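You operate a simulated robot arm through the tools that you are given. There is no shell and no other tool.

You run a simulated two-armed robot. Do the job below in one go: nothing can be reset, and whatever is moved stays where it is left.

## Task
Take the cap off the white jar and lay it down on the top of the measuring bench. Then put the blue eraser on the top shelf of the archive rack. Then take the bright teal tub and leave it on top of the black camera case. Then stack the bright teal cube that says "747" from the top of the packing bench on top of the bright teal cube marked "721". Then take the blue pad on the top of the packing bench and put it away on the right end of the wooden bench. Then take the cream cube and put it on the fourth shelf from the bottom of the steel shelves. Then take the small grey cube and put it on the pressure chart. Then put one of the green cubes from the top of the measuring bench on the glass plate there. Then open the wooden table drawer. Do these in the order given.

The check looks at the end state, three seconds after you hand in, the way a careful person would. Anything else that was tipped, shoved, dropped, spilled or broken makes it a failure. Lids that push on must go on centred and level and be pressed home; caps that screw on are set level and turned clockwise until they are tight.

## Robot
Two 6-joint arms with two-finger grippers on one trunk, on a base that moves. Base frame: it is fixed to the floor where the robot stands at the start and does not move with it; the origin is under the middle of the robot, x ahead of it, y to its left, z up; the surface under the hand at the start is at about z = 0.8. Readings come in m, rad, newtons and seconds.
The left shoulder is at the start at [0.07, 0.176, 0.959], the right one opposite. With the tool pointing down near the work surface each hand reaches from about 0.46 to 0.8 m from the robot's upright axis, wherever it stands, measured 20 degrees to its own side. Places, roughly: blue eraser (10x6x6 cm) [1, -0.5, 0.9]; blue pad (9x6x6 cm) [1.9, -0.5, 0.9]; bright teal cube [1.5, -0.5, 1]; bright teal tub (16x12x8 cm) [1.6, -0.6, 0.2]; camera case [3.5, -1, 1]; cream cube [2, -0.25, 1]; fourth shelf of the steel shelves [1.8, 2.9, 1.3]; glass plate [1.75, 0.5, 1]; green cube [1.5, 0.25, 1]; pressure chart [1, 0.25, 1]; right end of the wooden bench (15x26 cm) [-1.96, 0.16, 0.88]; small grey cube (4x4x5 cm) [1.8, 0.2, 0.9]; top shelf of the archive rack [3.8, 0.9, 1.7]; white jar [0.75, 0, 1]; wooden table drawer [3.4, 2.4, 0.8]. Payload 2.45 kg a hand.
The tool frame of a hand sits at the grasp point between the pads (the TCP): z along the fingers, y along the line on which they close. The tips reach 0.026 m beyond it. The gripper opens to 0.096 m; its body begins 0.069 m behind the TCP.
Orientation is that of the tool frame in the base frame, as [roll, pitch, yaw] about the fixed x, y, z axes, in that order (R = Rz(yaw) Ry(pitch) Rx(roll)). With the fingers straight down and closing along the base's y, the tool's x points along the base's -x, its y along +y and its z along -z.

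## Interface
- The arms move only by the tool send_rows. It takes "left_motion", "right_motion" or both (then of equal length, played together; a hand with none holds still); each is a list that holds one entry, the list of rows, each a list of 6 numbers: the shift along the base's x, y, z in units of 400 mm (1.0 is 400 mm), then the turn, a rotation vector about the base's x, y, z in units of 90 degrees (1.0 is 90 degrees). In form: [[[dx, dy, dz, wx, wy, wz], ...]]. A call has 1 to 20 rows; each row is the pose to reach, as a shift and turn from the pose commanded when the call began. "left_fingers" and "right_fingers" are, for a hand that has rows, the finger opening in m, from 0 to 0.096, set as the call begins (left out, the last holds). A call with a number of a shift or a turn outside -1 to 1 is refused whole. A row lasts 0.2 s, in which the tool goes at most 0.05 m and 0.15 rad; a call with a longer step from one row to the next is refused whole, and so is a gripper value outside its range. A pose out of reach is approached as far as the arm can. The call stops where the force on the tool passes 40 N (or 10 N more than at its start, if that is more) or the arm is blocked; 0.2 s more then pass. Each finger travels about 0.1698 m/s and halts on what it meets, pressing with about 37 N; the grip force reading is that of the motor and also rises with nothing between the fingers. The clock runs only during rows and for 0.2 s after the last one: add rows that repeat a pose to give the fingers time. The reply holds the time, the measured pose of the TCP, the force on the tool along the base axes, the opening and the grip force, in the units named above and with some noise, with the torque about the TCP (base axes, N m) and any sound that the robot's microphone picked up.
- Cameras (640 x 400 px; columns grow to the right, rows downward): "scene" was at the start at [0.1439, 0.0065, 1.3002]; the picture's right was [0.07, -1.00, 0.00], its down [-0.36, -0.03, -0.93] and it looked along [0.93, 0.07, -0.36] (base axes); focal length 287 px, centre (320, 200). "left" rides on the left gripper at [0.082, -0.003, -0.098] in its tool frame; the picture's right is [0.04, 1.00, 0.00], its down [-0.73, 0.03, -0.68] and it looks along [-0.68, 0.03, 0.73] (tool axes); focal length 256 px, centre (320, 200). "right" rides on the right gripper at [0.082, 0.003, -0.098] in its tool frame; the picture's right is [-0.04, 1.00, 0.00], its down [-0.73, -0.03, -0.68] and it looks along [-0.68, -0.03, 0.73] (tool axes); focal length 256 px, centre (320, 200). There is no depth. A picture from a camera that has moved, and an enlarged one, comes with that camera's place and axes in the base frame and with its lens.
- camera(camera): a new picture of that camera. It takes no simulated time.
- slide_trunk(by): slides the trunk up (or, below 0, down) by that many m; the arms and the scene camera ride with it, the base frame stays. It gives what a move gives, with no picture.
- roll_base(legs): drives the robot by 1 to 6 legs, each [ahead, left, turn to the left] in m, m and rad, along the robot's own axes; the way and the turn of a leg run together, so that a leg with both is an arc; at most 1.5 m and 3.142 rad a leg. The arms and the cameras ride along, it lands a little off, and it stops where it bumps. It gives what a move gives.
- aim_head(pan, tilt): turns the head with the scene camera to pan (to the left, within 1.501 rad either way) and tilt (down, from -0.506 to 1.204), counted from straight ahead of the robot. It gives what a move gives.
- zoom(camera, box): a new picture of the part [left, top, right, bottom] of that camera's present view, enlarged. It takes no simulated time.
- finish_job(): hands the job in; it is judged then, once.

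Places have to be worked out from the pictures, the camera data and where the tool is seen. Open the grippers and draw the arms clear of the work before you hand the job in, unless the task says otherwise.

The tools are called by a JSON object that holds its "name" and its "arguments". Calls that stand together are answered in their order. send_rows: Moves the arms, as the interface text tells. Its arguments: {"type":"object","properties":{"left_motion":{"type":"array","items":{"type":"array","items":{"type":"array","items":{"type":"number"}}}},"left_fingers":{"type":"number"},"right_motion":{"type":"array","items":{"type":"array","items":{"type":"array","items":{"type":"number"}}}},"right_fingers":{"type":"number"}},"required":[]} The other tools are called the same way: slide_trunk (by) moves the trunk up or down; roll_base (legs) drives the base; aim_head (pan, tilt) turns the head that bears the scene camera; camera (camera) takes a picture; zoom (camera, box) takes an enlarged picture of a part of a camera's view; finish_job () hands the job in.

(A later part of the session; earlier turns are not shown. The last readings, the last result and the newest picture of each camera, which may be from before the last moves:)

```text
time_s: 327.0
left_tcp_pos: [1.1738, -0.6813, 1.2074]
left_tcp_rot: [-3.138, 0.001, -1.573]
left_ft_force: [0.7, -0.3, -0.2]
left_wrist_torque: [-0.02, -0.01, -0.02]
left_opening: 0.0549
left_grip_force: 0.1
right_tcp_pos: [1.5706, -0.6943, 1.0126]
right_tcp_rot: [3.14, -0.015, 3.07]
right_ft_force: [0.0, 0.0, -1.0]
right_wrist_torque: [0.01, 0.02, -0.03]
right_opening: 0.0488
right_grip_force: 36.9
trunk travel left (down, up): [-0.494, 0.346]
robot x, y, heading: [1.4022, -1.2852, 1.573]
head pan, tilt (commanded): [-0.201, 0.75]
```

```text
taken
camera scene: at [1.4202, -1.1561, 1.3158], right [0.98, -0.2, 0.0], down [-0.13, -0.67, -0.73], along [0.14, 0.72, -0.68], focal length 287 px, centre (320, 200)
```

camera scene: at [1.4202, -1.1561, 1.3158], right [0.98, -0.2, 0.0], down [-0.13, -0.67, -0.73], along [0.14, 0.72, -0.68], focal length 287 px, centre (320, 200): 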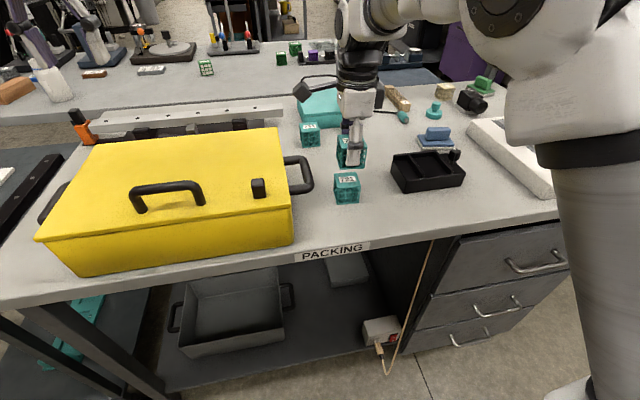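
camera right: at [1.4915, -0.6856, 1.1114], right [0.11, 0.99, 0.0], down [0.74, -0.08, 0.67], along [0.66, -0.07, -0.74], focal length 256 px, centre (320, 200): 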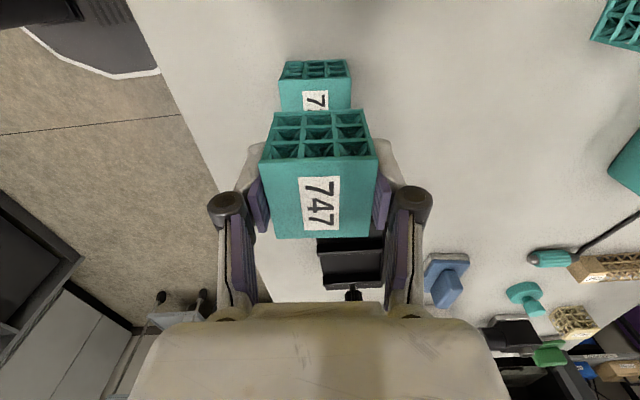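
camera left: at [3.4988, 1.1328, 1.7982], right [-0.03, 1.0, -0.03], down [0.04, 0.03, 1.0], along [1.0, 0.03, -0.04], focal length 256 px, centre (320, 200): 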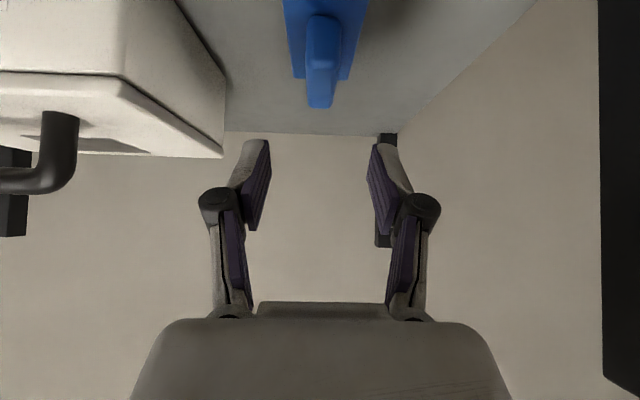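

Aligned within 2 mm. I level the 1° tilt and lower to just above contact.

{"name": "send_rows", "arguments": {"right_motion": [[[0, -0.005, -0.02, 0, -0.005, 0], [0, -0.005, -0.05, 0, -0.0095, 0], [0, -0.005, -0.08, 0, -0.0095, 0], [0, -0.005, -0.1, 0, -0.0095, 0], [0, -0.005, -0.104, 0, -0.0095, 0], [0, -0.005, -0.104, 0, -0.0095, 0]]]}}

{"name": "zoom", "arguments": {"camera": "scene", "box": [290, 110, 420, 220]}}

{"name": "camera", "arguments": {"camera": "right"}}

```text
time_s: 328.4
left_tcp_pos: [1.174, -0.6826, 1.2074]
left_tcp_rot: [-3.138, 0.001, -1.569]
left_ft_force: [0.1, -0.2, 0.7]
left_wrist_torque: [-0.04, -0.04, -0.01]
left_opening: 0.0553
left_grip_force: 0.0
right_tcp_pos: [1.5716, -0.6982, 0.9711]
right_tcp_rot: [3.14, 0.0, 3.071]
right_ft_force: [-1.2, -0.2, -1.1]
right_wrist_torque: [-0.01, -0.01, 0.01]
right_opening: 0.0489
right_grip_force: 36.8
trunk travel left (down, up): [-0.494, 0.346]
robot x, y, heading: [1.406, -1.2855, 1.574]
head pan, tilt (commanded): [-0.201, 0.75]
```

```text
3.64 times, centred on (355, 165) of scene
camera zoom: at [1.4199, -1.1565, 1.3159], right [0.98, -0.2, 0.0], down [-0.13, -0.67, -0.73], along [0.14, 0.72, -0.68], focal length 1045 px, centre (193, 327)
```

zoom: 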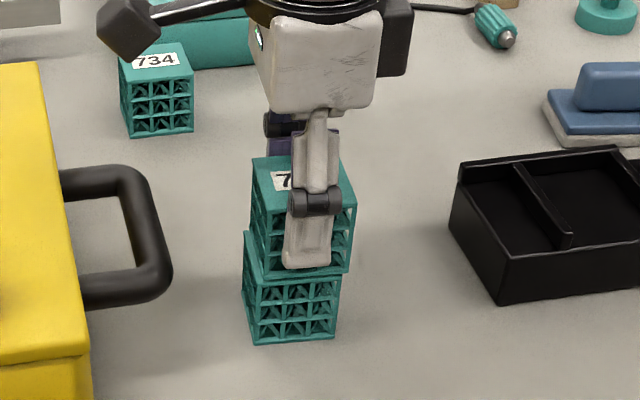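

```text
taken
camera right: at [1.4895, -0.6884, 1.0686], right [0.11, 0.99, 0.0], down [0.73, -0.08, 0.68], along [0.67, -0.07, -0.73], focal length 256 px, centre (320, 200)
```

right: 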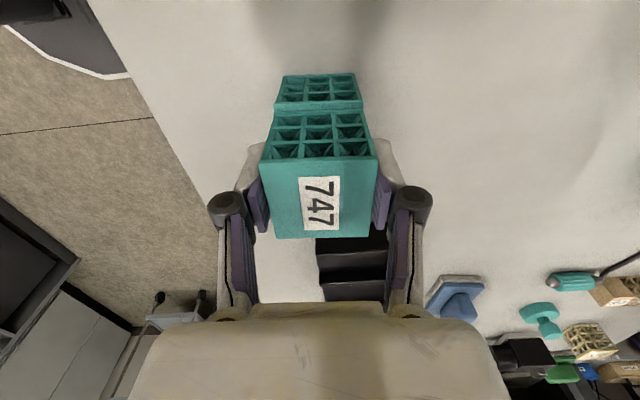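

The upper cube sits about 3.5 mm too far in +x; I correct that and lower onto 721.

{"name": "send_rows", "arguments": {"right_motion": [[[-0.004, 0, 0, 0, 0, 0], [-0.008, 0, 0, 0, 0, 0], [-0.008, 0, -0.004, 0, 0, 0], [-0.008, 0, -0.008, 0, 0, 0], [-0.008, 0, -0.011, 0, 0, 0], [-0.008, 0, -0.011, 0, 0, 0]]]}}

{"name": "zoom", "arguments": {"camera": "scene", "box": [290, 110, 420, 220]}}

{"name": "zoom", "arguments": {"camera": "right", "box": [240, 60, 400, 160]}}

```text
time_s: 329.8
left_tcp_pos: [1.1732, -0.683, 1.209]
left_tcp_rot: [-3.138, 0.001, -1.571]
left_ft_force: [0.0, 0.6, 0.4]
left_wrist_torque: [0.02, -0.02, 0.02]
left_opening: 0.0551
left_grip_force: 0.0
right_tcp_pos: [1.5673, -0.6975, 0.9682]
right_tcp_rot: [3.133, 0.001, 3.071]
right_ft_force: [1.2, 3.9, 17.7]
right_wrist_torque: [-0.04, -0.26, 0.01]
right_opening: 0.0489
right_grip_force: 36.7
trunk travel left (down, up): [-0.494, 0.346]
robot x, y, heading: [1.4018, -1.2887, 1.576]
head pan, tilt (commanded): [-0.201, 0.75]
```

```text
3.64 times, centred on (355, 165) of scene
camera zoom: at [1.4196, -1.1581, 1.3163], right [0.98, -0.2, 0.0], down [-0.13, -0.67, -0.73], along [0.14, 0.72, -0.68], focal length 1045 px, centre (193, 327)
```

zoom: 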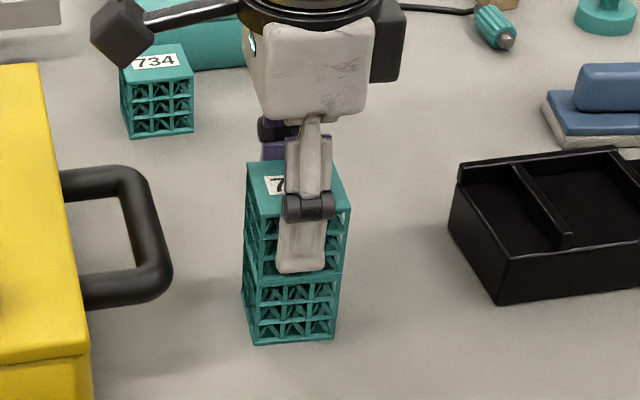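

```text
4.00 times, centred on (320, 110) of right
camera zoom: at [1.4861, -0.6892, 1.0665], right [0.11, 0.99, 0.01], down [0.73, -0.09, 0.68], along [0.68, -0.07, -0.73], focal length 1024 px, centre (320, 560)
```

zoom: 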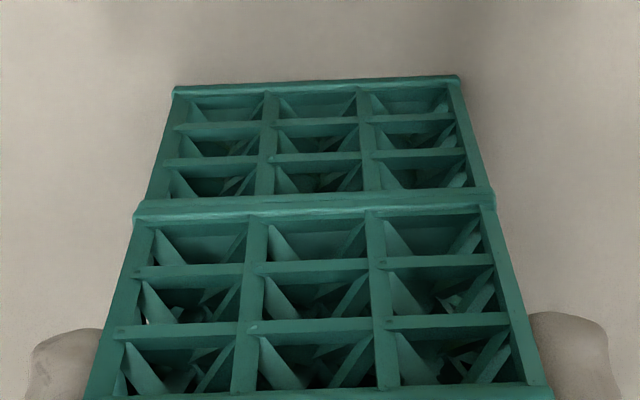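

Flush and in contact (18 N). I relieve the pressure, open the fingers and rise.

{"name": "send_rows", "arguments": {"right_motion": [[[0, 0, 0.004, 0, 0, 0], [0, 0, 0.006, 0, 0, 0]]]}}

{"name": "send_rows", "arguments": {"right_motion": [[[0, 0, 0, 0, 0, 0], [0, 0, 0, 0, 0, 0], [0, 0, 0.01, 0, 0, 0], [0, 0, 0.05, 0, 0, 0], [0, 0, 0.11, 0, 0, 0], [0, 0, 0.2, 0, 0, 0], [0, 0, 0.3, 0, 0, 0], [0, 0, 0.4, 0, 0, 0], [0, 0, 0.48, 0, 0, 0]]], "right_fingers": 0.08}}

{"name": "zoom", "arguments": {"camera": "scene", "box": [260, 100, 460, 230]}}

{"name": "camera", "arguments": {"camera": "right"}}

```text
time_s: 330.4
left_tcp_pos: [1.1738, -0.6822, 1.2072]
left_tcp_rot: [-3.138, 0.001, -1.571]
left_ft_force: [0.4, 0.1, 0.1]
left_wrist_torque: [-0.03, -0.01, -0.01]
left_opening: 0.0548
left_grip_force: 0.0
right_tcp_pos: [1.5674, -0.6979, 0.9689]
right_tcp_rot: [3.14, -0.003, 3.071]
right_ft_force: [0.2, 1.4, 6.6]
right_wrist_torque: [0.05, -0.13, 0.03]
right_opening: 0.049
right_grip_force: 36.9
trunk travel left (down, up): [-0.494, 0.346]
robot x, y, heading: [1.4033, -1.2889, 1.575]
head pan, tilt (commanded): [-0.201, 0.75]
```

```text
time_s: 332.4
left_tcp_pos: [1.1737, -0.682, 1.2075]
left_tcp_rot: [-3.138, 0.002, -1.573]
left_ft_force: [-0.4, -0.4, 0.4]
left_wrist_torque: [0.03, 0.0, -0.02]
left_opening: 0.0549
left_grip_force: 0.0
right_tcp_pos: [1.5686, -0.6975, 1.1617]
right_tcp_rot: [3.138, 0.0, 3.072]
right_ft_force: [-0.2, -1.6, 0.0]
right_wrist_torque: [-0.03, -0.03, 0.03]
right_opening: 0.0799
right_grip_force: 0.0
trunk travel left (down, up): [-0.494, 0.346]
robot x, y, heading: [1.4008, -1.2885, 1.574]
head pan, tilt (commanded): [-0.201, 0.75]
```

```text
3.08 times, centred on (360, 165) of scene
camera zoom: at [1.4199, -1.1567, 1.3159], right [0.98, -0.2, 0.0], down [-0.13, -0.67, -0.73], along [0.14, 0.72, -0.68], focal length 884 px, centre (197, 308)
```

zoom: 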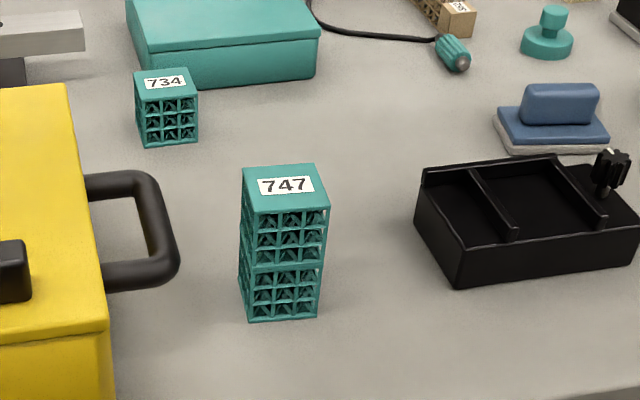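

```text
taken
camera right: at [1.4861, -0.6882, 1.2594], right [0.11, 0.99, 0.0], down [0.73, -0.08, 0.68], along [0.68, -0.07, -0.73], focal length 256 px, centre (320, 200)
```

right: 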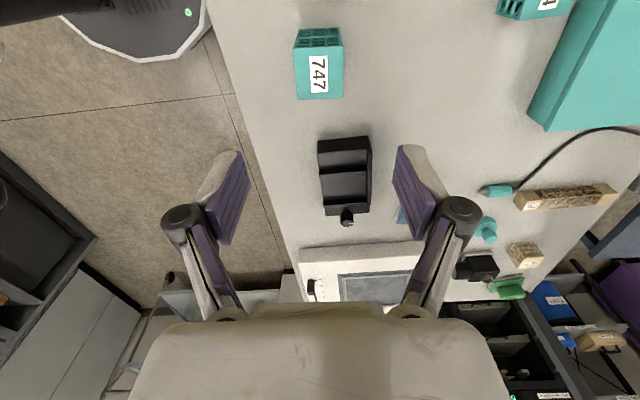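

Task 4 is done: 747 stands squarely on 721. Next the blue pad near (1.86, -0.55): I slide the robot right and forward a little.

{"name": "roll_base", "arguments": {"legs": [[0.05, -0.27, 0]]}}

{"name": "aim_head", "arguments": {"pan": -0.25, "tilt": 0.7}}

{"name": "camera", "arguments": {"camera": "scene"}}

{"name": "camera", "arguments": {"camera": "right"}}

```text
time_s: 334.4
left_tcp_pos: [1.4476, -0.6303, 1.2085]
left_tcp_rot: [-3.138, -0.001, -1.572]
left_ft_force: [-0.1, 0.3, -1.1]
left_wrist_torque: [-0.01, 0.03, 0.0]
left_opening: 0.0554
left_grip_force: 0.0
right_tcp_pos: [1.8415, -0.6457, 1.1616]
right_tcp_rot: [3.138, 0.0, 3.07]
right_ft_force: [0.6, -0.5, -0.3]
right_wrist_torque: [0.0, 0.03, 0.0]
right_opening: 0.0799
right_grip_force: 0.0
trunk travel left (down, up): [-0.494, 0.346]
robot x, y, heading: [1.6733, -1.2347, 1.571]
head pan, tilt (commanded): [-0.201, 0.75]
```

```text
time_s: 335.0
left_tcp_pos: [1.447, -0.6309, 1.2083]
left_tcp_rot: [-3.138, 0.0, -1.571]
left_ft_force: [-0.1, -0.2, -0.6]
left_wrist_torque: [0.02, 0.03, 0.01]
left_opening: 0.0548
left_grip_force: 0.1
right_tcp_pos: [1.8416, -0.6457, 1.1605]
right_tcp_rot: [3.139, 0.001, 3.071]
right_ft_force: [-0.5, 0.1, 0.3]
right_wrist_torque: [-0.01, -0.01, 0.01]
right_opening: 0.0802
right_grip_force: 0.1
trunk travel left (down, up): [-0.494, 0.346]
robot x, y, heading: [1.6788, -1.2384, 1.573]
head pan, tilt (commanded): [-0.25, 0.7]
```

```text
taken
camera scene: at [1.6978, -1.1044, 1.3201], right [0.97, -0.24, 0.0], down [-0.16, -0.62, -0.76], along [0.19, 0.74, -0.64], focal length 287 px, centre (320, 200)
```

scene: 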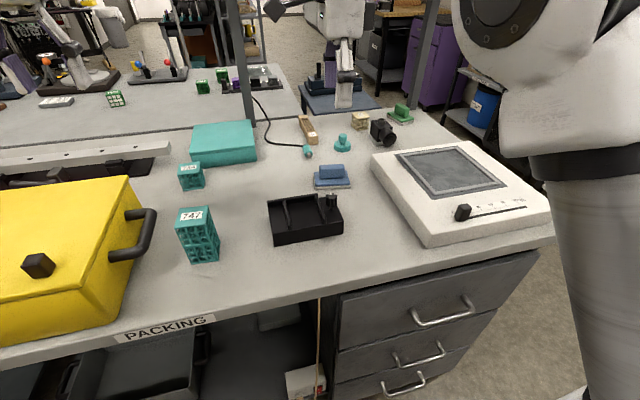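

```text
taken
camera right: at [1.7599, -0.6369, 1.2588], right [0.11, 0.99, 0.0], down [0.73, -0.08, 0.68], along [0.67, -0.07, -0.73], focal length 256 px, centre (320, 200)
```

right: 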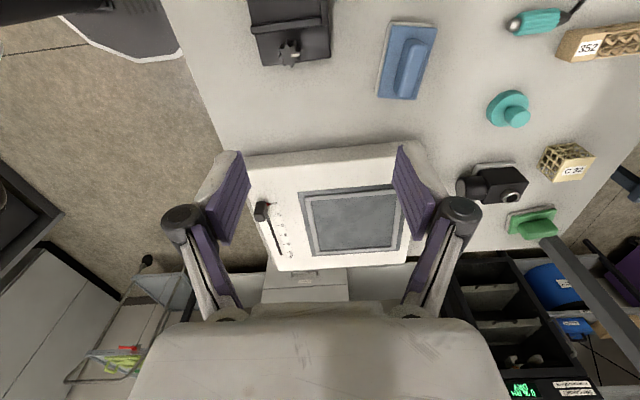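

I zoom on the blue pad to get its pose.

{"name": "zoom", "arguments": {"camera": "right", "box": [350, 0, 470, 110]}}

{"name": "zoom", "arguments": {"camera": "scene", "box": [290, 140, 390, 210]}}

```text
3.64 times, centred on (410, 55) of right
camera zoom: at [1.7599, -0.6369, 1.2588], right [0.11, 0.99, 0.0], down [0.73, -0.08, 0.68], along [0.67, -0.07, -0.73], focal length 931 px, centre (-7, 727)
```

zoom: 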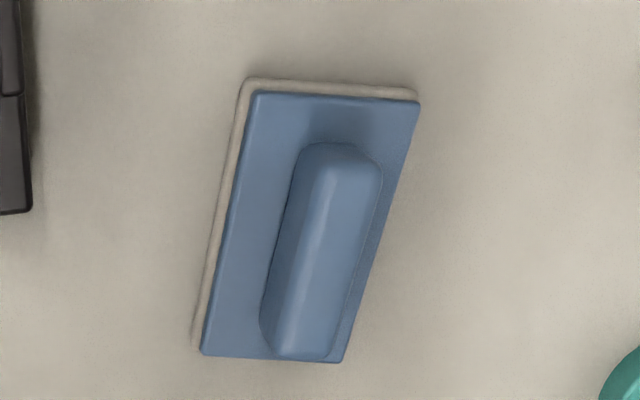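

```text
5.71 times, centred on (340, 175) of scene
camera zoom: at [1.6978, -1.1044, 1.3201], right [0.97, -0.24, 0.0], down [-0.16, -0.62, -0.76], along [0.19, 0.74, -0.64], focal length 1642 px, centre (206, 343)
```

zoom: 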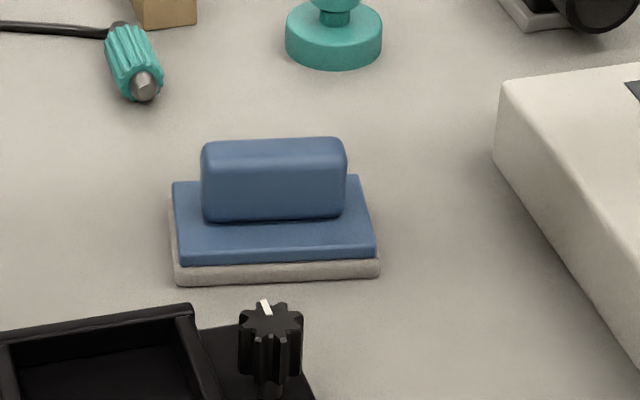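

The pad's centre is (1.869, -0.540), long axis along x turned about -9°. I move over it, match the angle and descend around the handle.

{"name": "send_rows", "arguments": {"right_motion": [[[0.02, 0.07, -0.05, 0, 0, -0.015], [0.04, 0.15, -0.12, 0, 0, -0.03], [0.06, 0.22, -0.2, 0, 0, -0.045], [0.0685, 0.264, -0.28, 0, 0, -0.055], [0.0685, 0.264, -0.36, 0, 0, -0.055], [0.0685, 0.264, -0.44, 0, 0, -0.055], [0.0685, 0.264, -0.5, 0, 0, -0.055], [0.0685, 0.264, -0.5, 0, 0, -0.055]]], "right_fingers": 0.055}}

{"name": "camera", "arguments": {"camera": "right"}}

{"name": "zoom", "arguments": {"camera": "scene", "box": [270, 110, 410, 220]}}

```text
time_s: 336.8
left_tcp_pos: [1.4479, -0.6314, 1.2075]
left_tcp_rot: [-3.139, 0.0, -1.573]
left_ft_force: [-0.3, -0.2, -0.4]
left_wrist_torque: [0.0, 0.0, 0.01]
left_opening: 0.0549
left_grip_force: 0.0
right_tcp_pos: [1.8692, -0.5413, 0.9612]
right_tcp_rot: [3.138, -0.001, 2.985]
right_ft_force: [-0.1, -0.4, -0.3]
right_wrist_torque: [0.01, 0.0, 0.0]
right_opening: 0.0548
right_grip_force: 0.1
trunk travel left (down, up): [-0.494, 0.346]
robot x, y, heading: [1.6768, -1.2421, 1.577]
head pan, tilt (commanded): [-0.25, 0.7]
```

```text
taken
camera right: at [1.7888, -0.5252, 1.0583], right [0.2, 0.98, 0.0], down [0.72, -0.15, 0.68], along [0.67, -0.13, -0.73], focal length 256 px, centre (320, 200)
```

right: 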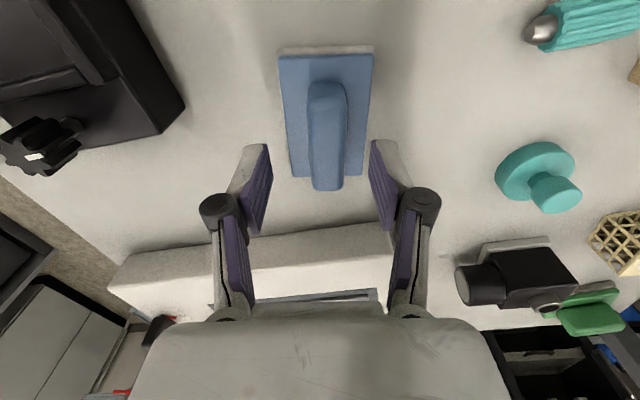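

```text
3.64 times, centred on (340, 165) of scene
camera zoom: at [1.6973, -1.1048, 1.3202], right [0.97, -0.25, 0.0], down [-0.16, -0.62, -0.76], along [0.19, 0.74, -0.64], focal length 1045 px, centre (247, 327)
```

zoom: 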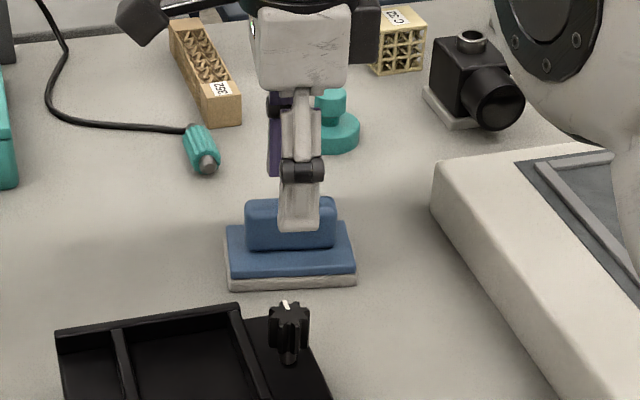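

The handle is about 1 cm nearer in x than my TCP; I shift (-9, +4) mm, descend and close.

{"name": "send_rows", "arguments": {"right_motion": [[[-0.012, 0.005, 0, 0, 0, 0], [-0.0225, 0.01, -0.02, 0, 0, 0], [-0.0225, 0.01, -0.05, 0, 0, 0], [-0.0225, 0.01, -0.074, 0, 0, 0], [-0.0225, 0.01, -0.074, 0, 0, 0]]]}}

{"name": "send_rows", "arguments": {"right_motion": [[[0, 0, 0, 0, 0, 0], [0, 0, 0, 0, 0, 0], [0, 0, 0, 0, 0, 0], [0, 0, 0, 0, 0, 0]]], "right_fingers": 0.0}}

{"name": "camera", "arguments": {"camera": "right"}}

```text
time_s: 338.0
left_tcp_pos: [1.4471, -0.6301, 1.2079]
left_tcp_rot: [-3.138, 0.0, -1.572]
left_ft_force: [0.0, -0.2, 0.6]
left_wrist_torque: [-0.01, 0.02, 0.01]
left_opening: 0.0549
left_grip_force: 0.1
right_tcp_pos: [1.86, -0.5372, 0.9316]
right_tcp_rot: [3.137, -0.001, 2.986]
right_ft_force: [-0.7, 0.0, -0.9]
right_wrist_torque: [0.02, 0.02, 0.02]
right_opening: 0.0549
right_grip_force: 0.0
trunk travel left (down, up): [-0.494, 0.346]
robot x, y, heading: [1.6756, -1.2374, 1.573]
head pan, tilt (commanded): [-0.25, 0.7]
```

```text
time_s: 339.0
left_tcp_pos: [1.4475, -0.6306, 1.2073]
left_tcp_rot: [-3.138, -0.002, -1.573]
left_ft_force: [-0.1, 0.1, 0.4]
left_wrist_torque: [0.0, 0.01, -0.04]
left_opening: 0.0549
left_grip_force: 0.1
right_tcp_pos: [1.8589, -0.5368, 0.9322]
right_tcp_rot: [3.137, -0.001, 2.983]
right_ft_force: [-0.8, -0.6, 3.7]
right_wrist_torque: [-0.02, 0.1, 0.0]
right_opening: 0.0209
right_grip_force: 37.1
trunk travel left (down, up): [-0.494, 0.346]
robot x, y, heading: [1.674, -1.2368, 1.574]
head pan, tilt (commanded): [-0.25, 0.7]
```

```text
taken
camera right: at [1.7788, -0.5206, 1.0295], right [0.2, 0.98, 0.0], down [0.72, -0.15, 0.68], along [0.67, -0.13, -0.73], focal length 256 px, centre (320, 200)
```

right: 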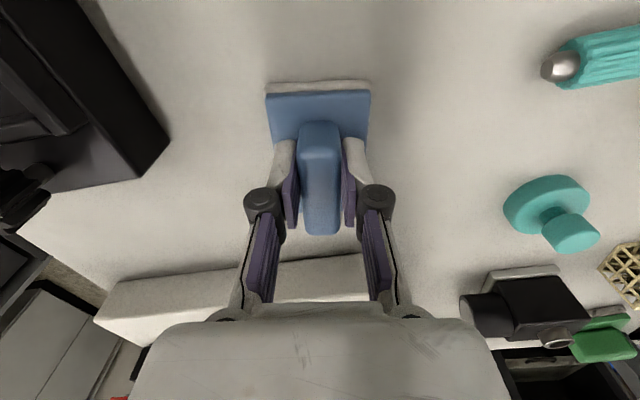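

Gripped the pad. I lift it, back off, turn left to face -x and drive toward the wooden bench.

{"name": "send_rows", "arguments": {"right_motion": [[[0, 0, 0.06, 0, 0, 0], [0, 0, 0.16, 0, 0, 0], [0, 0, 0.28, 0, 0, 0], [0, -0.03, 0.4, 0, 0, 0], [0, -0.06, 0.5, 0, 0, 0], [0, -0.1, 0.58, 0, 0, 0], [0, -0.1, 0.58, 0, 0, 0]]]}}

{"name": "roll_base", "arguments": {"legs": [[-0.25, 0, 0], [0, 0, 1.571], [1.4, 0, 0]]}}

{"name": "aim_head", "arguments": {"pan": 0.0, "tilt": 0.35}}

{"name": "camera", "arguments": {"camera": "scene"}}

```text
time_s: 340.6
left_tcp_pos: [1.4475, -0.6293, 1.2061]
left_tcp_rot: [-3.139, 0.001, -1.572]
left_ft_force: [-0.1, 0.0, 0.0]
left_wrist_torque: [-0.04, -0.01, -0.01]
left_opening: 0.055
left_grip_force: 0.0
right_tcp_pos: [1.8598, -0.5794, 1.1622]
right_tcp_rot: [3.138, 0.0, 2.983]
right_ft_force: [-0.2, 0.7, -1.3]
right_wrist_torque: [-0.03, -0.01, 0.02]
right_opening: 0.021
right_grip_force: 37.2
trunk travel left (down, up): [-0.494, 0.346]
robot x, y, heading: [1.676, -1.2391, 1.572]
head pan, tilt (commanded): [-0.25, 0.7]
```

```text
time_s: 352.9
left_tcp_pos: [-0.3388, -1.7074, 1.2083]
left_tcp_rot: [-3.136, -0.001, -0.008]
left_ft_force: [0.1, -0.1, -0.7]
left_wrist_torque: [0.0, -0.02, -0.02]
left_opening: 0.0549
left_grip_force: 0.2
right_tcp_pos: [-0.3845, -1.2942, 1.1616]
right_tcp_rot: [3.14, 0.0, -1.734]
right_ft_force: [-0.2, -0.7, -0.3]
right_wrist_torque: [-0.01, 0.03, 0.01]
right_opening: 0.0207
right_grip_force: 36.9
trunk travel left (down, up): [-0.494, 0.346]
robot x, y, heading: [0.2679, -1.4818, 3.14]
head pan, tilt (commanded): [-0.25, 0.7]
```

```text
time_s: 353.7
left_tcp_pos: [-0.3364, -1.7076, 1.2078]
left_tcp_rot: [-3.138, 0.001, -0.006]
left_ft_force: [0.2, -0.6, 0.2]
left_wrist_torque: [-0.01, 0.01, -0.01]
left_opening: 0.055
left_grip_force: 0.0
right_tcp_pos: [-0.384, -1.2934, 1.1617]
right_tcp_rot: [3.139, -0.001, -1.734]
right_ft_force: [0.3, 0.2, -0.8]
right_wrist_torque: [0.0, -0.03, 0.0]
right_opening: 0.0205
right_grip_force: 37.2
trunk travel left (down, up): [-0.494, 0.346]
robot x, y, heading: [0.2692, -1.4821, 3.139]
head pan, tilt (commanded): [0.0, 0.351]
```

```text
taken
camera scene: at [0.1282, -1.4818, 1.3514], right [0.01, 1.0, 0.0], down [0.34, 0.0, -0.94], along [-0.94, 0.01, -0.34], focal length 287 px, centre (320, 200)
```

scene: 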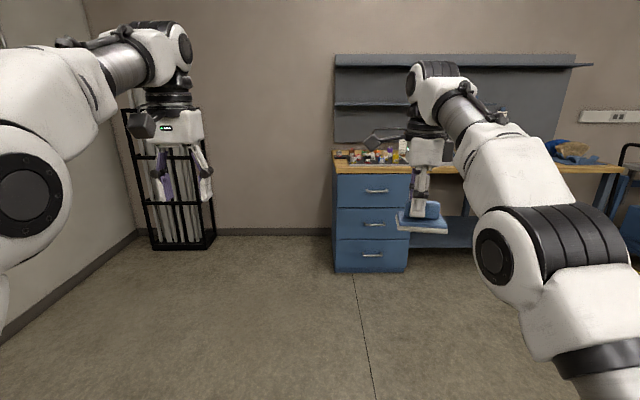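

The bench front is around x≈-1.85. I continue forward 1.15 m and slide right toward its right end.

{"name": "roll_base", "arguments": {"legs": [[1.15, 0, 0], [0, -1.4, 0]]}}

{"name": "aim_head", "arguments": {"pan": 0.0, "tilt": 0.5}}

{"name": "camera", "arguments": {"camera": "scene"}}

{"name": "camera", "arguments": {"camera": "right"}}

```text
time_s: 366.1
left_tcp_pos: [-1.4751, -0.3059, 1.207]
left_tcp_rot: [-3.138, 0.001, -0.002]
left_ft_force: [0.9, 0.2, -0.2]
left_wrist_torque: [0.0, 0.0, 0.01]
left_opening: 0.0551
left_grip_force: 0.1
right_tcp_pos: [-1.5259, 0.1069, 1.1622]
right_tcp_rot: [3.137, -0.001, -1.73]
right_ft_force: [0.1, -0.3, -1.8]
right_wrist_torque: [-0.02, 0.05, 0.0]
right_opening: 0.021
right_grip_force: 36.6
trunk travel left (down, up): [-0.494, 0.346]
robot x, y, heading: [-0.8716, -0.08, -3.14]
head pan, tilt (commanded): [0.0, 0.351]
```

```text
time_s: 366.8
left_tcp_pos: [-1.4749, -0.306, 1.2084]
left_tcp_rot: [-3.138, -0.001, -0.002]
left_ft_force: [-0.3, -0.3, -0.3]
left_wrist_torque: [-0.01, -0.02, -0.01]
left_opening: 0.0548
left_grip_force: 0.1
right_tcp_pos: [-1.524, 0.1072, 1.1617]
right_tcp_rot: [3.137, 0.0, -1.729]
right_ft_force: [0.0, 0.4, -0.1]
right_wrist_torque: [-0.02, 0.01, 0.01]
right_opening: 0.021
right_grip_force: 36.6
trunk travel left (down, up): [-0.494, 0.346]
robot x, y, heading: [-0.8672, -0.0783, -3.137]
head pan, tilt (commanded): [0.0, 0.499]
```

```text
taken
camera scene: at [-1.0094, -0.079, 1.3379], right [0.0, 1.0, 0.0], down [0.48, 0.0, -0.88], along [-0.88, 0.0, -0.48], focal length 287 px, centre (320, 200)
```

scene: 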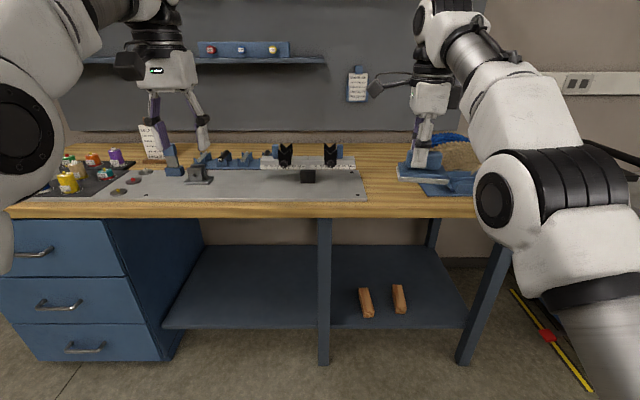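

```text
taken
camera right: at [-1.5414, 0.0268, 1.2599], right [-0.98, 0.2, 0.0], down [0.15, 0.72, 0.68], along [0.13, 0.67, -0.73], focal length 256 px, centre (320, 200)
```

right: 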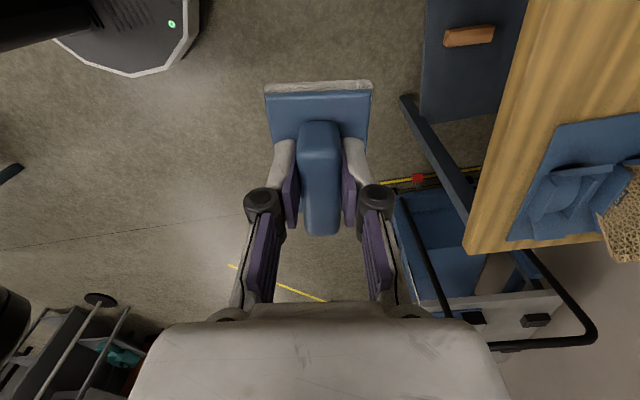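

I zoom in on the right end of the bench to see what is there and where the pad can go.

{"name": "zoom", "arguments": {"camera": "scene", "box": [330, 110, 530, 230]}}

{"name": "zoom", "arguments": {"camera": "right", "box": [440, 0, 640, 280]}}

{"name": "camera", "arguments": {"camera": "left"}}

```text
3.20 times, centred on (430, 170) of scene
camera zoom: at [-1.0094, -0.079, 1.3379], right [0.0, 1.0, 0.0], down [0.48, 0.0, -0.88], along [-0.88, 0.0, -0.48], focal length 919 px, centre (-32, 296)
```

zoom: 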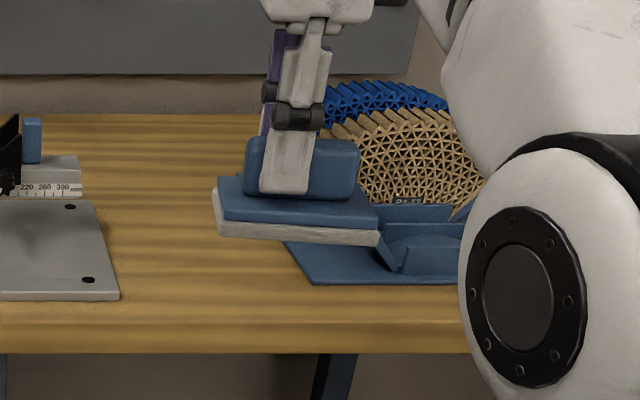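

```text
1.43 times, centred on (540, 140) of right
camera zoom: at [-1.5414, 0.0268, 1.2599], right [-0.98, 0.2, 0.0], down [0.15, 0.72, 0.68], along [0.13, 0.67, -0.73], focal length 366 px, centre (6, 286)
```

zoom: 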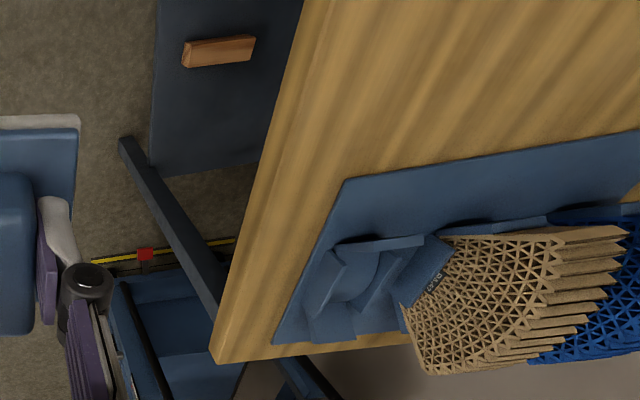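

```text
taken
camera left: at [-1.3935, -0.303, 1.3052], right [0.04, -1.0, 0.0], down [-0.73, -0.03, 0.68], along [-0.68, -0.02, -0.73], focal length 256 px, centre (320, 200)
```

left: 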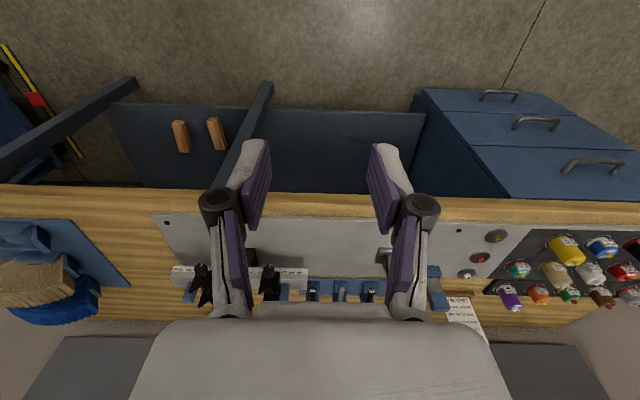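

There is a bare strip of wood between the metal plate (y≲0.08) and the blue mat (y≳0.28) at the right end; the pad fits at about (-1.95, 0.175). I drive forward 0.42 m and slightly right.

{"name": "roll_base", "arguments": {"legs": [[0.42, -0.065, 0]]}}

{"name": "aim_head", "arguments": {"pan": -0.1, "tilt": 0.7}}

{"name": "camera", "arguments": {"camera": "scene"}}

{"name": "camera", "arguments": {"camera": "right"}}

```text
time_s: 369.4
left_tcp_pos: [-1.8977, -0.2426, 1.2079]
left_tcp_rot: [-3.139, 0.0, -0.002]
left_ft_force: [-0.5, -0.1, -0.1]
left_wrist_torque: [0.01, 0.01, 0.02]
left_opening: 0.0549
left_grip_force: 0.0
right_tcp_pos: [-1.9469, 0.1701, 1.1618]
right_tcp_rot: [3.136, 0.001, -1.728]
right_ft_force: [-0.1, -0.3, -0.1]
right_wrist_torque: [-0.04, -0.01, -0.02]
right_opening: 0.021
right_grip_force: 37.2
trunk travel left (down, up): [-0.494, 0.346]
robot x, y, heading: [-1.288, -0.0137, -3.143]
head pan, tilt (commanded): [0.0, 0.499]
```

```text
time_s: 370.1
left_tcp_pos: [-1.8971, -0.2434, 1.2072]
left_tcp_rot: [-3.139, 0.0, -0.001]
left_ft_force: [0.6, 0.0, 0.8]
left_wrist_torque: [0.01, 0.03, -0.01]
left_opening: 0.0553
left_grip_force: 0.0
right_tcp_pos: [-1.9459, 0.1701, 1.1624]
right_tcp_rot: [3.138, 0.0, -1.731]
right_ft_force: [0.9, 0.1, -0.4]
right_wrist_torque: [0.0, 0.01, 0.02]
right_opening: 0.0208
right_grip_force: 37.1
trunk travel left (down, up): [-0.494, 0.346]
robot x, y, heading: [-1.2903, -0.0146, -3.141]
head pan, tilt (commanded): [-0.099, 0.7]
```

```text
taken
camera scene: at [-1.4246, -0.0066, 1.3201], right [0.1, 1.0, 0.0], down [0.64, -0.06, -0.77], along [-0.76, 0.07, -0.64], focal length 287 px, centre (320, 200)
```

scene: 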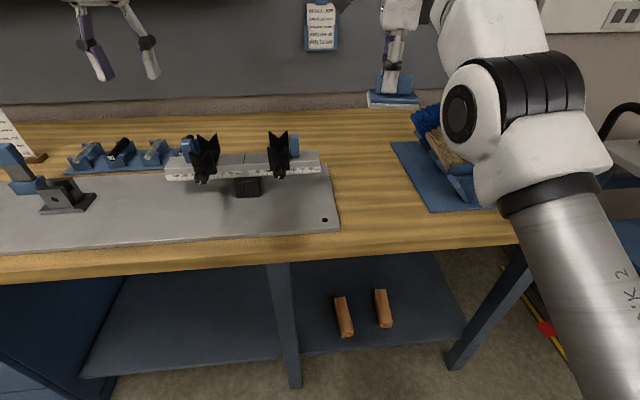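

```text
taken
camera right: at [-1.963, 0.0903, 1.26], right [-0.98, 0.2, 0.0], down [0.15, 0.72, 0.68], along [0.13, 0.67, -0.73], focal length 256 px, centre (320, 200)
```

right: 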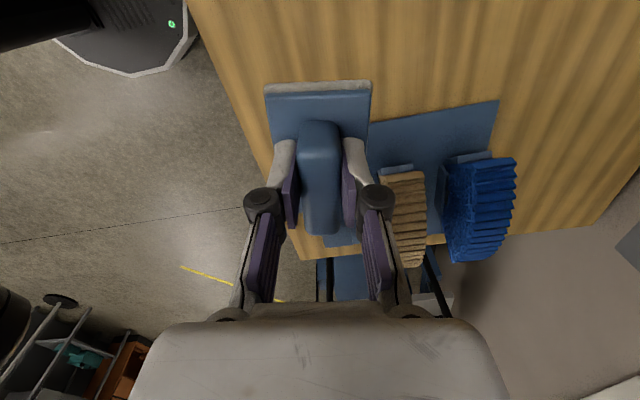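

The bare strip spans y≈0.078–0.283. I align the pad square, centre it at y≈0.18 and lower to about 1 cm above the wood.

{"name": "send_rows", "arguments": {"right_motion": [[[0, 0.01, -0.02, 0, 0, 0.025], [0, 0.02, -0.08, 0, 0, 0.05], [0, 0.022, -0.16, 0, 0, 0.075], [0, 0.022, -0.25, 0, 0, 0.1], [0, 0.022, -0.34, 0, 0, 0.1], [0, 0.022, -0.43, 0, 0, 0.1], [0, 0.022, -0.5, 0, 0, 0.1], [0, 0.022, -0.54, 0, 0, 0.1], [0, 0.022, -0.54, 0, 0, 0.1]]]}}

{"name": "zoom", "arguments": {"camera": "scene", "box": [320, 90, 480, 250]}}

{"name": "camera", "arguments": {"camera": "right"}}

```text
time_s: 372.1
left_tcp_pos: [-1.8965, -0.2437, 1.2077]
left_tcp_rot: [-3.139, 0.002, -0.001]
left_ft_force: [1.3, -0.2, -0.5]
left_wrist_torque: [-0.01, -0.04, -0.03]
left_opening: 0.0548
left_grip_force: 0.2
right_tcp_pos: [-1.9462, 0.1777, 0.9467]
right_tcp_rot: [3.137, 0.0, -1.572]
right_ft_force: [-0.4, 0.0, -0.6]
right_wrist_torque: [0.01, 0.0, -0.03]
right_opening: 0.0208
right_grip_force: 37.1
trunk travel left (down, up): [-0.494, 0.346]
robot x, y, heading: [-1.2927, -0.012, -3.143]
head pan, tilt (commanded): [-0.099, 0.7]
```

```text
2.50 times, centred on (400, 170) of scene
camera zoom: at [-1.4243, -0.0066, 1.3201], right [0.1, 1.0, 0.0], down [0.64, -0.06, -0.76], along [-0.76, 0.08, -0.64], focal length 718 px, centre (120, 275)
```

zoom: 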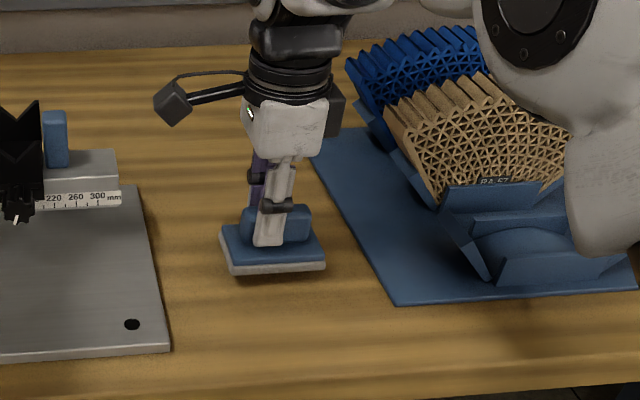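

```text
taken
camera right: at [-1.9496, 0.0974, 1.0441], right [-1.0, 0.04, 0.0], down [0.03, 0.73, 0.68], along [0.03, 0.68, -0.73], focal length 256 px, centre (320, 200)
```

right: 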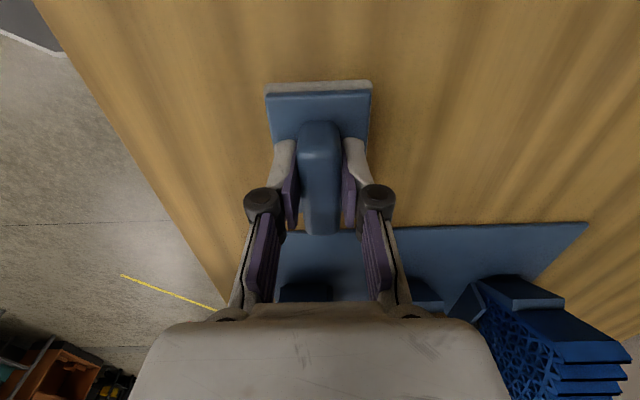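

Placement is clear of plate and mat. I lower to contact.

{"name": "send_rows", "arguments": {"right_motion": [[[0, 0, -0.015, 0, 0, 0], [0, 0, -0.027, 0, 0, 0], [0, 0, -0.033, 0, 0, 0], [0, 0, -0.038, 0, 0, 0], [0, 0, -0.038, 0, 0, 0]]]}}

{"name": "zoom", "arguments": {"camera": "scene", "box": [340, 130, 440, 210]}}

```text
time_s: 373.3
left_tcp_pos: [-1.8967, -0.2432, 1.2073]
left_tcp_rot: [-3.138, -0.001, -0.002]
left_ft_force: [0.2, -0.7, 0.2]
left_wrist_torque: [-0.03, -0.01, 0.02]
left_opening: 0.055
left_grip_force: 0.0
right_tcp_pos: [-1.9459, 0.1781, 0.9314]
right_tcp_rot: [3.139, -0.001, -1.572]
right_ft_force: [-0.6, 0.8, 2.8]
right_wrist_torque: [0.08, -0.07, -0.01]
right_opening: 0.0209
right_grip_force: 37.1
trunk travel left (down, up): [-0.494, 0.346]
robot x, y, heading: [-1.2914, -0.0161, -3.139]
head pan, tilt (commanded): [-0.099, 0.7]
```

```text
5.00 times, centred on (390, 170) of scene
camera zoom: at [-1.4242, -0.0066, 1.3202], right [0.1, 1.0, 0.0], down [0.64, -0.06, -0.76], along [-0.76, 0.08, -0.64], focal length 1436 px, centre (-30, 350)
```

zoom: 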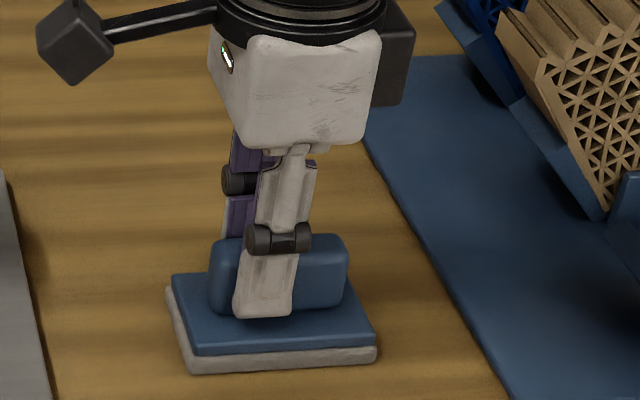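

Contact felt (~3 N). I release the pad and rise.

{"name": "send_rows", "arguments": {"right_motion": [[[0, 0, -0.001, 0, 0, 0], [0, 0, 0, 0, 0, 0], [0, 0, 0.01, 0, 0, 0], [0, 0, 0.05, 0, 0, 0], [0, 0, 0.12, 0, 0, 0], [0, 0, 0.22, 0, 0, 0], [0, 0, 0.33, 0, 0, 0], [0, 0, 0.44, 0, 0, 0], [0, 0, 0.55, 0, 0, 0]]], "right_fingers": 0.05}}

{"name": "zoom", "arguments": {"camera": "scene", "box": [320, 90, 480, 250]}}

```text
time_s: 375.3
left_tcp_pos: [-1.8984, -0.2436, 1.2076]
left_tcp_rot: [-3.139, 0.0, -0.001]
left_ft_force: [-0.1, -0.4, -0.5]
left_wrist_torque: [0.0, 0.0, -0.03]
left_opening: 0.055
left_grip_force: 0.1
right_tcp_pos: [-1.948, 0.179, 1.1513]
right_tcp_rot: [3.138, 0.0, -1.572]
right_ft_force: [0.4, 0.0, 0.6]
right_wrist_torque: [-0.01, 0.01, 0.0]
right_opening: 0.05
right_grip_force: 0.2
trunk travel left (down, up): [-0.494, 0.346]
robot x, y, heading: [-1.2914, -0.0105, -3.139]
head pan, tilt (commanded): [-0.099, 0.7]
```

```text
2.50 times, centred on (400, 170) of scene
camera zoom: at [-1.4252, -0.0064, 1.32], right [0.1, 1.0, 0.0], down [0.64, -0.06, -0.76], along [-0.76, 0.08, -0.64], focal length 718 px, centre (120, 275)
```

zoom: 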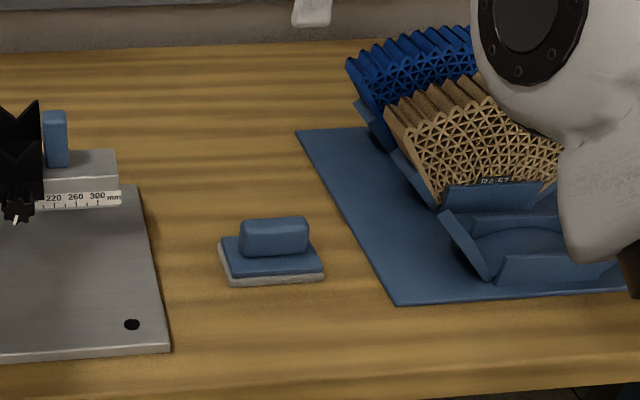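

Task 5 is done. Next the cream cube: I back off, return to the corridor and drive backwards along it to the far end of the packing bench (still facing -x).

{"name": "roll_base", "arguments": {"legs": [[-0.42, 0, 0], [0, 1.47, 0], [-1.25, 0, 0], [-1.2, 0, 0], [-1.1, 0, 0]]}}

{"name": "aim_head", "arguments": {"pan": -0.5, "tilt": 0.4}}

{"name": "camera", "arguments": {"camera": "scene"}}

```text
time_s: 401.6
left_tcp_pos: [2.0728, -1.7368, 1.2077]
left_tcp_rot: [-3.138, 0.0, -0.009]
left_ft_force: [1.1, -0.9, -0.7]
left_wrist_torque: [0.03, -0.02, 0.0]
left_opening: 0.0551
left_grip_force: 0.0
right_tcp_pos: [2.0242, -1.316, 1.1509]
right_tcp_rot: [3.137, -0.001, -1.579]
right_ft_force: [-0.1, 0.3, -0.4]
right_wrist_torque: [-0.01, 0.01, 0.01]
right_opening: 0.0499
right_grip_force: 0.1
trunk travel left (down, up): [-0.494, 0.346]
robot x, y, heading: [2.6837, -1.5157, 3.137]
head pan, tilt (commanded): [-0.099, 0.7]
```

```text
time_s: 402.5
left_tcp_pos: [2.0724, -1.7373, 1.2072]
left_tcp_rot: [-3.138, 0.0, -0.01]
left_ft_force: [-0.6, 0.4, 0.0]
left_wrist_torque: [-0.02, -0.01, 0.0]
left_opening: 0.0552
left_grip_force: 0.0
right_tcp_pos: [2.0246, -1.3161, 1.151]
right_tcp_rot: [3.138, 0.0, -1.579]
right_ft_force: [0.1, 0.3, -0.1]
right_wrist_torque: [-0.01, 0.02, 0.0]
right_opening: 0.05
right_grip_force: 0.1
trunk travel left (down, up): [-0.494, 0.346]
robot x, y, heading: [2.6797, -1.5153, 3.141]
head pan, tilt (commanded): [-0.499, 0.4]
```

```text
taken
camera scene: at [2.55, -1.4686, 1.3469], right [0.48, 0.88, 0.0], down [0.34, -0.19, -0.92], along [-0.81, 0.44, -0.39], focal length 287 px, centre (320, 200)
```

scene: 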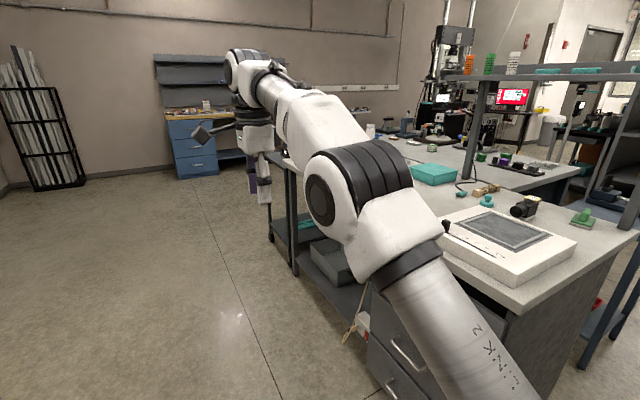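

The route is clear. I slide right (+y) about 0.95 m along the bench end and look at the cream cube area.

{"name": "roll_base", "arguments": {"legs": [[-0.03, -0.9, 0]]}}

{"name": "aim_head", "arguments": {"pan": -0.3, "tilt": 0.6}}

{"name": "camera", "arguments": {"camera": "scene"}}

{"name": "camera", "arguments": {"camera": "right"}}

```text
time_s: 407.1
left_tcp_pos: [2.1048, -0.8562, 1.2081]
left_tcp_rot: [-3.138, -0.001, 0.007]
left_ft_force: [-0.2, -0.5, 1.1]
left_wrist_torque: [0.02, 0.01, -0.01]
left_opening: 0.0549
left_grip_force: 0.1
right_tcp_pos: [2.0505, -0.4385, 1.1507]
right_tcp_rot: [3.141, 0.006, -1.558]
right_ft_force: [-0.5, -0.2, -0.3]
right_wrist_torque: [-0.01, -0.01, -0.01]
right_opening: 0.05
right_grip_force: 0.1
trunk travel left (down, up): [-0.494, 0.346]
robot x, y, heading: [2.7103, -0.6231, -3.134]
head pan, tilt (commanded): [-0.499, 0.4]
stopped in leg 1: the robot was blocked; the commanded pose is now the measured one
```

```text
time_s: 407.9
left_tcp_pos: [2.105, -0.8575, 1.2076]
left_tcp_rot: [-3.137, 0.0, 0.005]
left_ft_force: [-0.2, -0.5, -1.2]
left_wrist_torque: [0.01, -0.02, -0.02]
left_opening: 0.0552
left_grip_force: 0.1
right_tcp_pos: [2.0504, -0.4398, 1.1509]
right_tcp_rot: [3.139, 0.003, -1.558]
right_ft_force: [-0.1, 0.0, -1.7]
right_wrist_torque: [0.02, 0.0, -0.03]
right_opening: 0.0501
right_grip_force: 0.1
trunk travel left (down, up): [-0.494, 0.346]
robot x, y, heading: [2.7076, -0.6241, -3.129]
head pan, tilt (commanded): [-0.3, 0.6]
```

```text
taken
camera scene: at [2.5748, -0.5996, 1.3289], right [0.29, 0.96, 0.0], down [0.54, -0.16, -0.83], along [-0.79, 0.24, -0.56], focal length 287 px, centre (320, 200)
```

scene: 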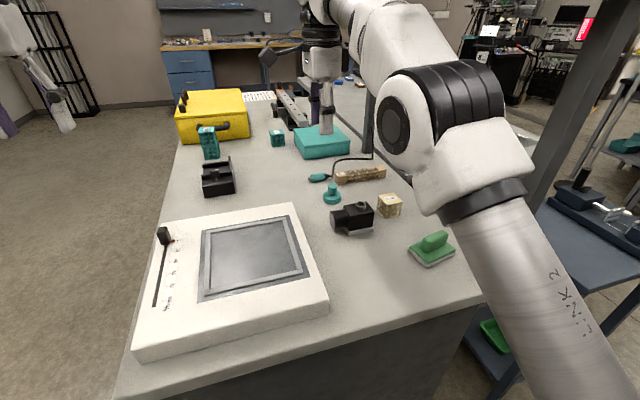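

```text
taken
camera right: at [2.0473, -0.5213, 1.2477], right [-1.0, 0.03, 0.0], down [0.02, 0.73, 0.68], along [0.02, 0.68, -0.73], focal length 256 px, centre (320, 200)
```

right: 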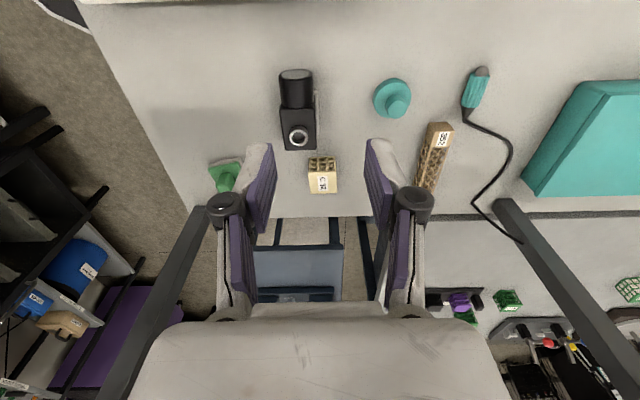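

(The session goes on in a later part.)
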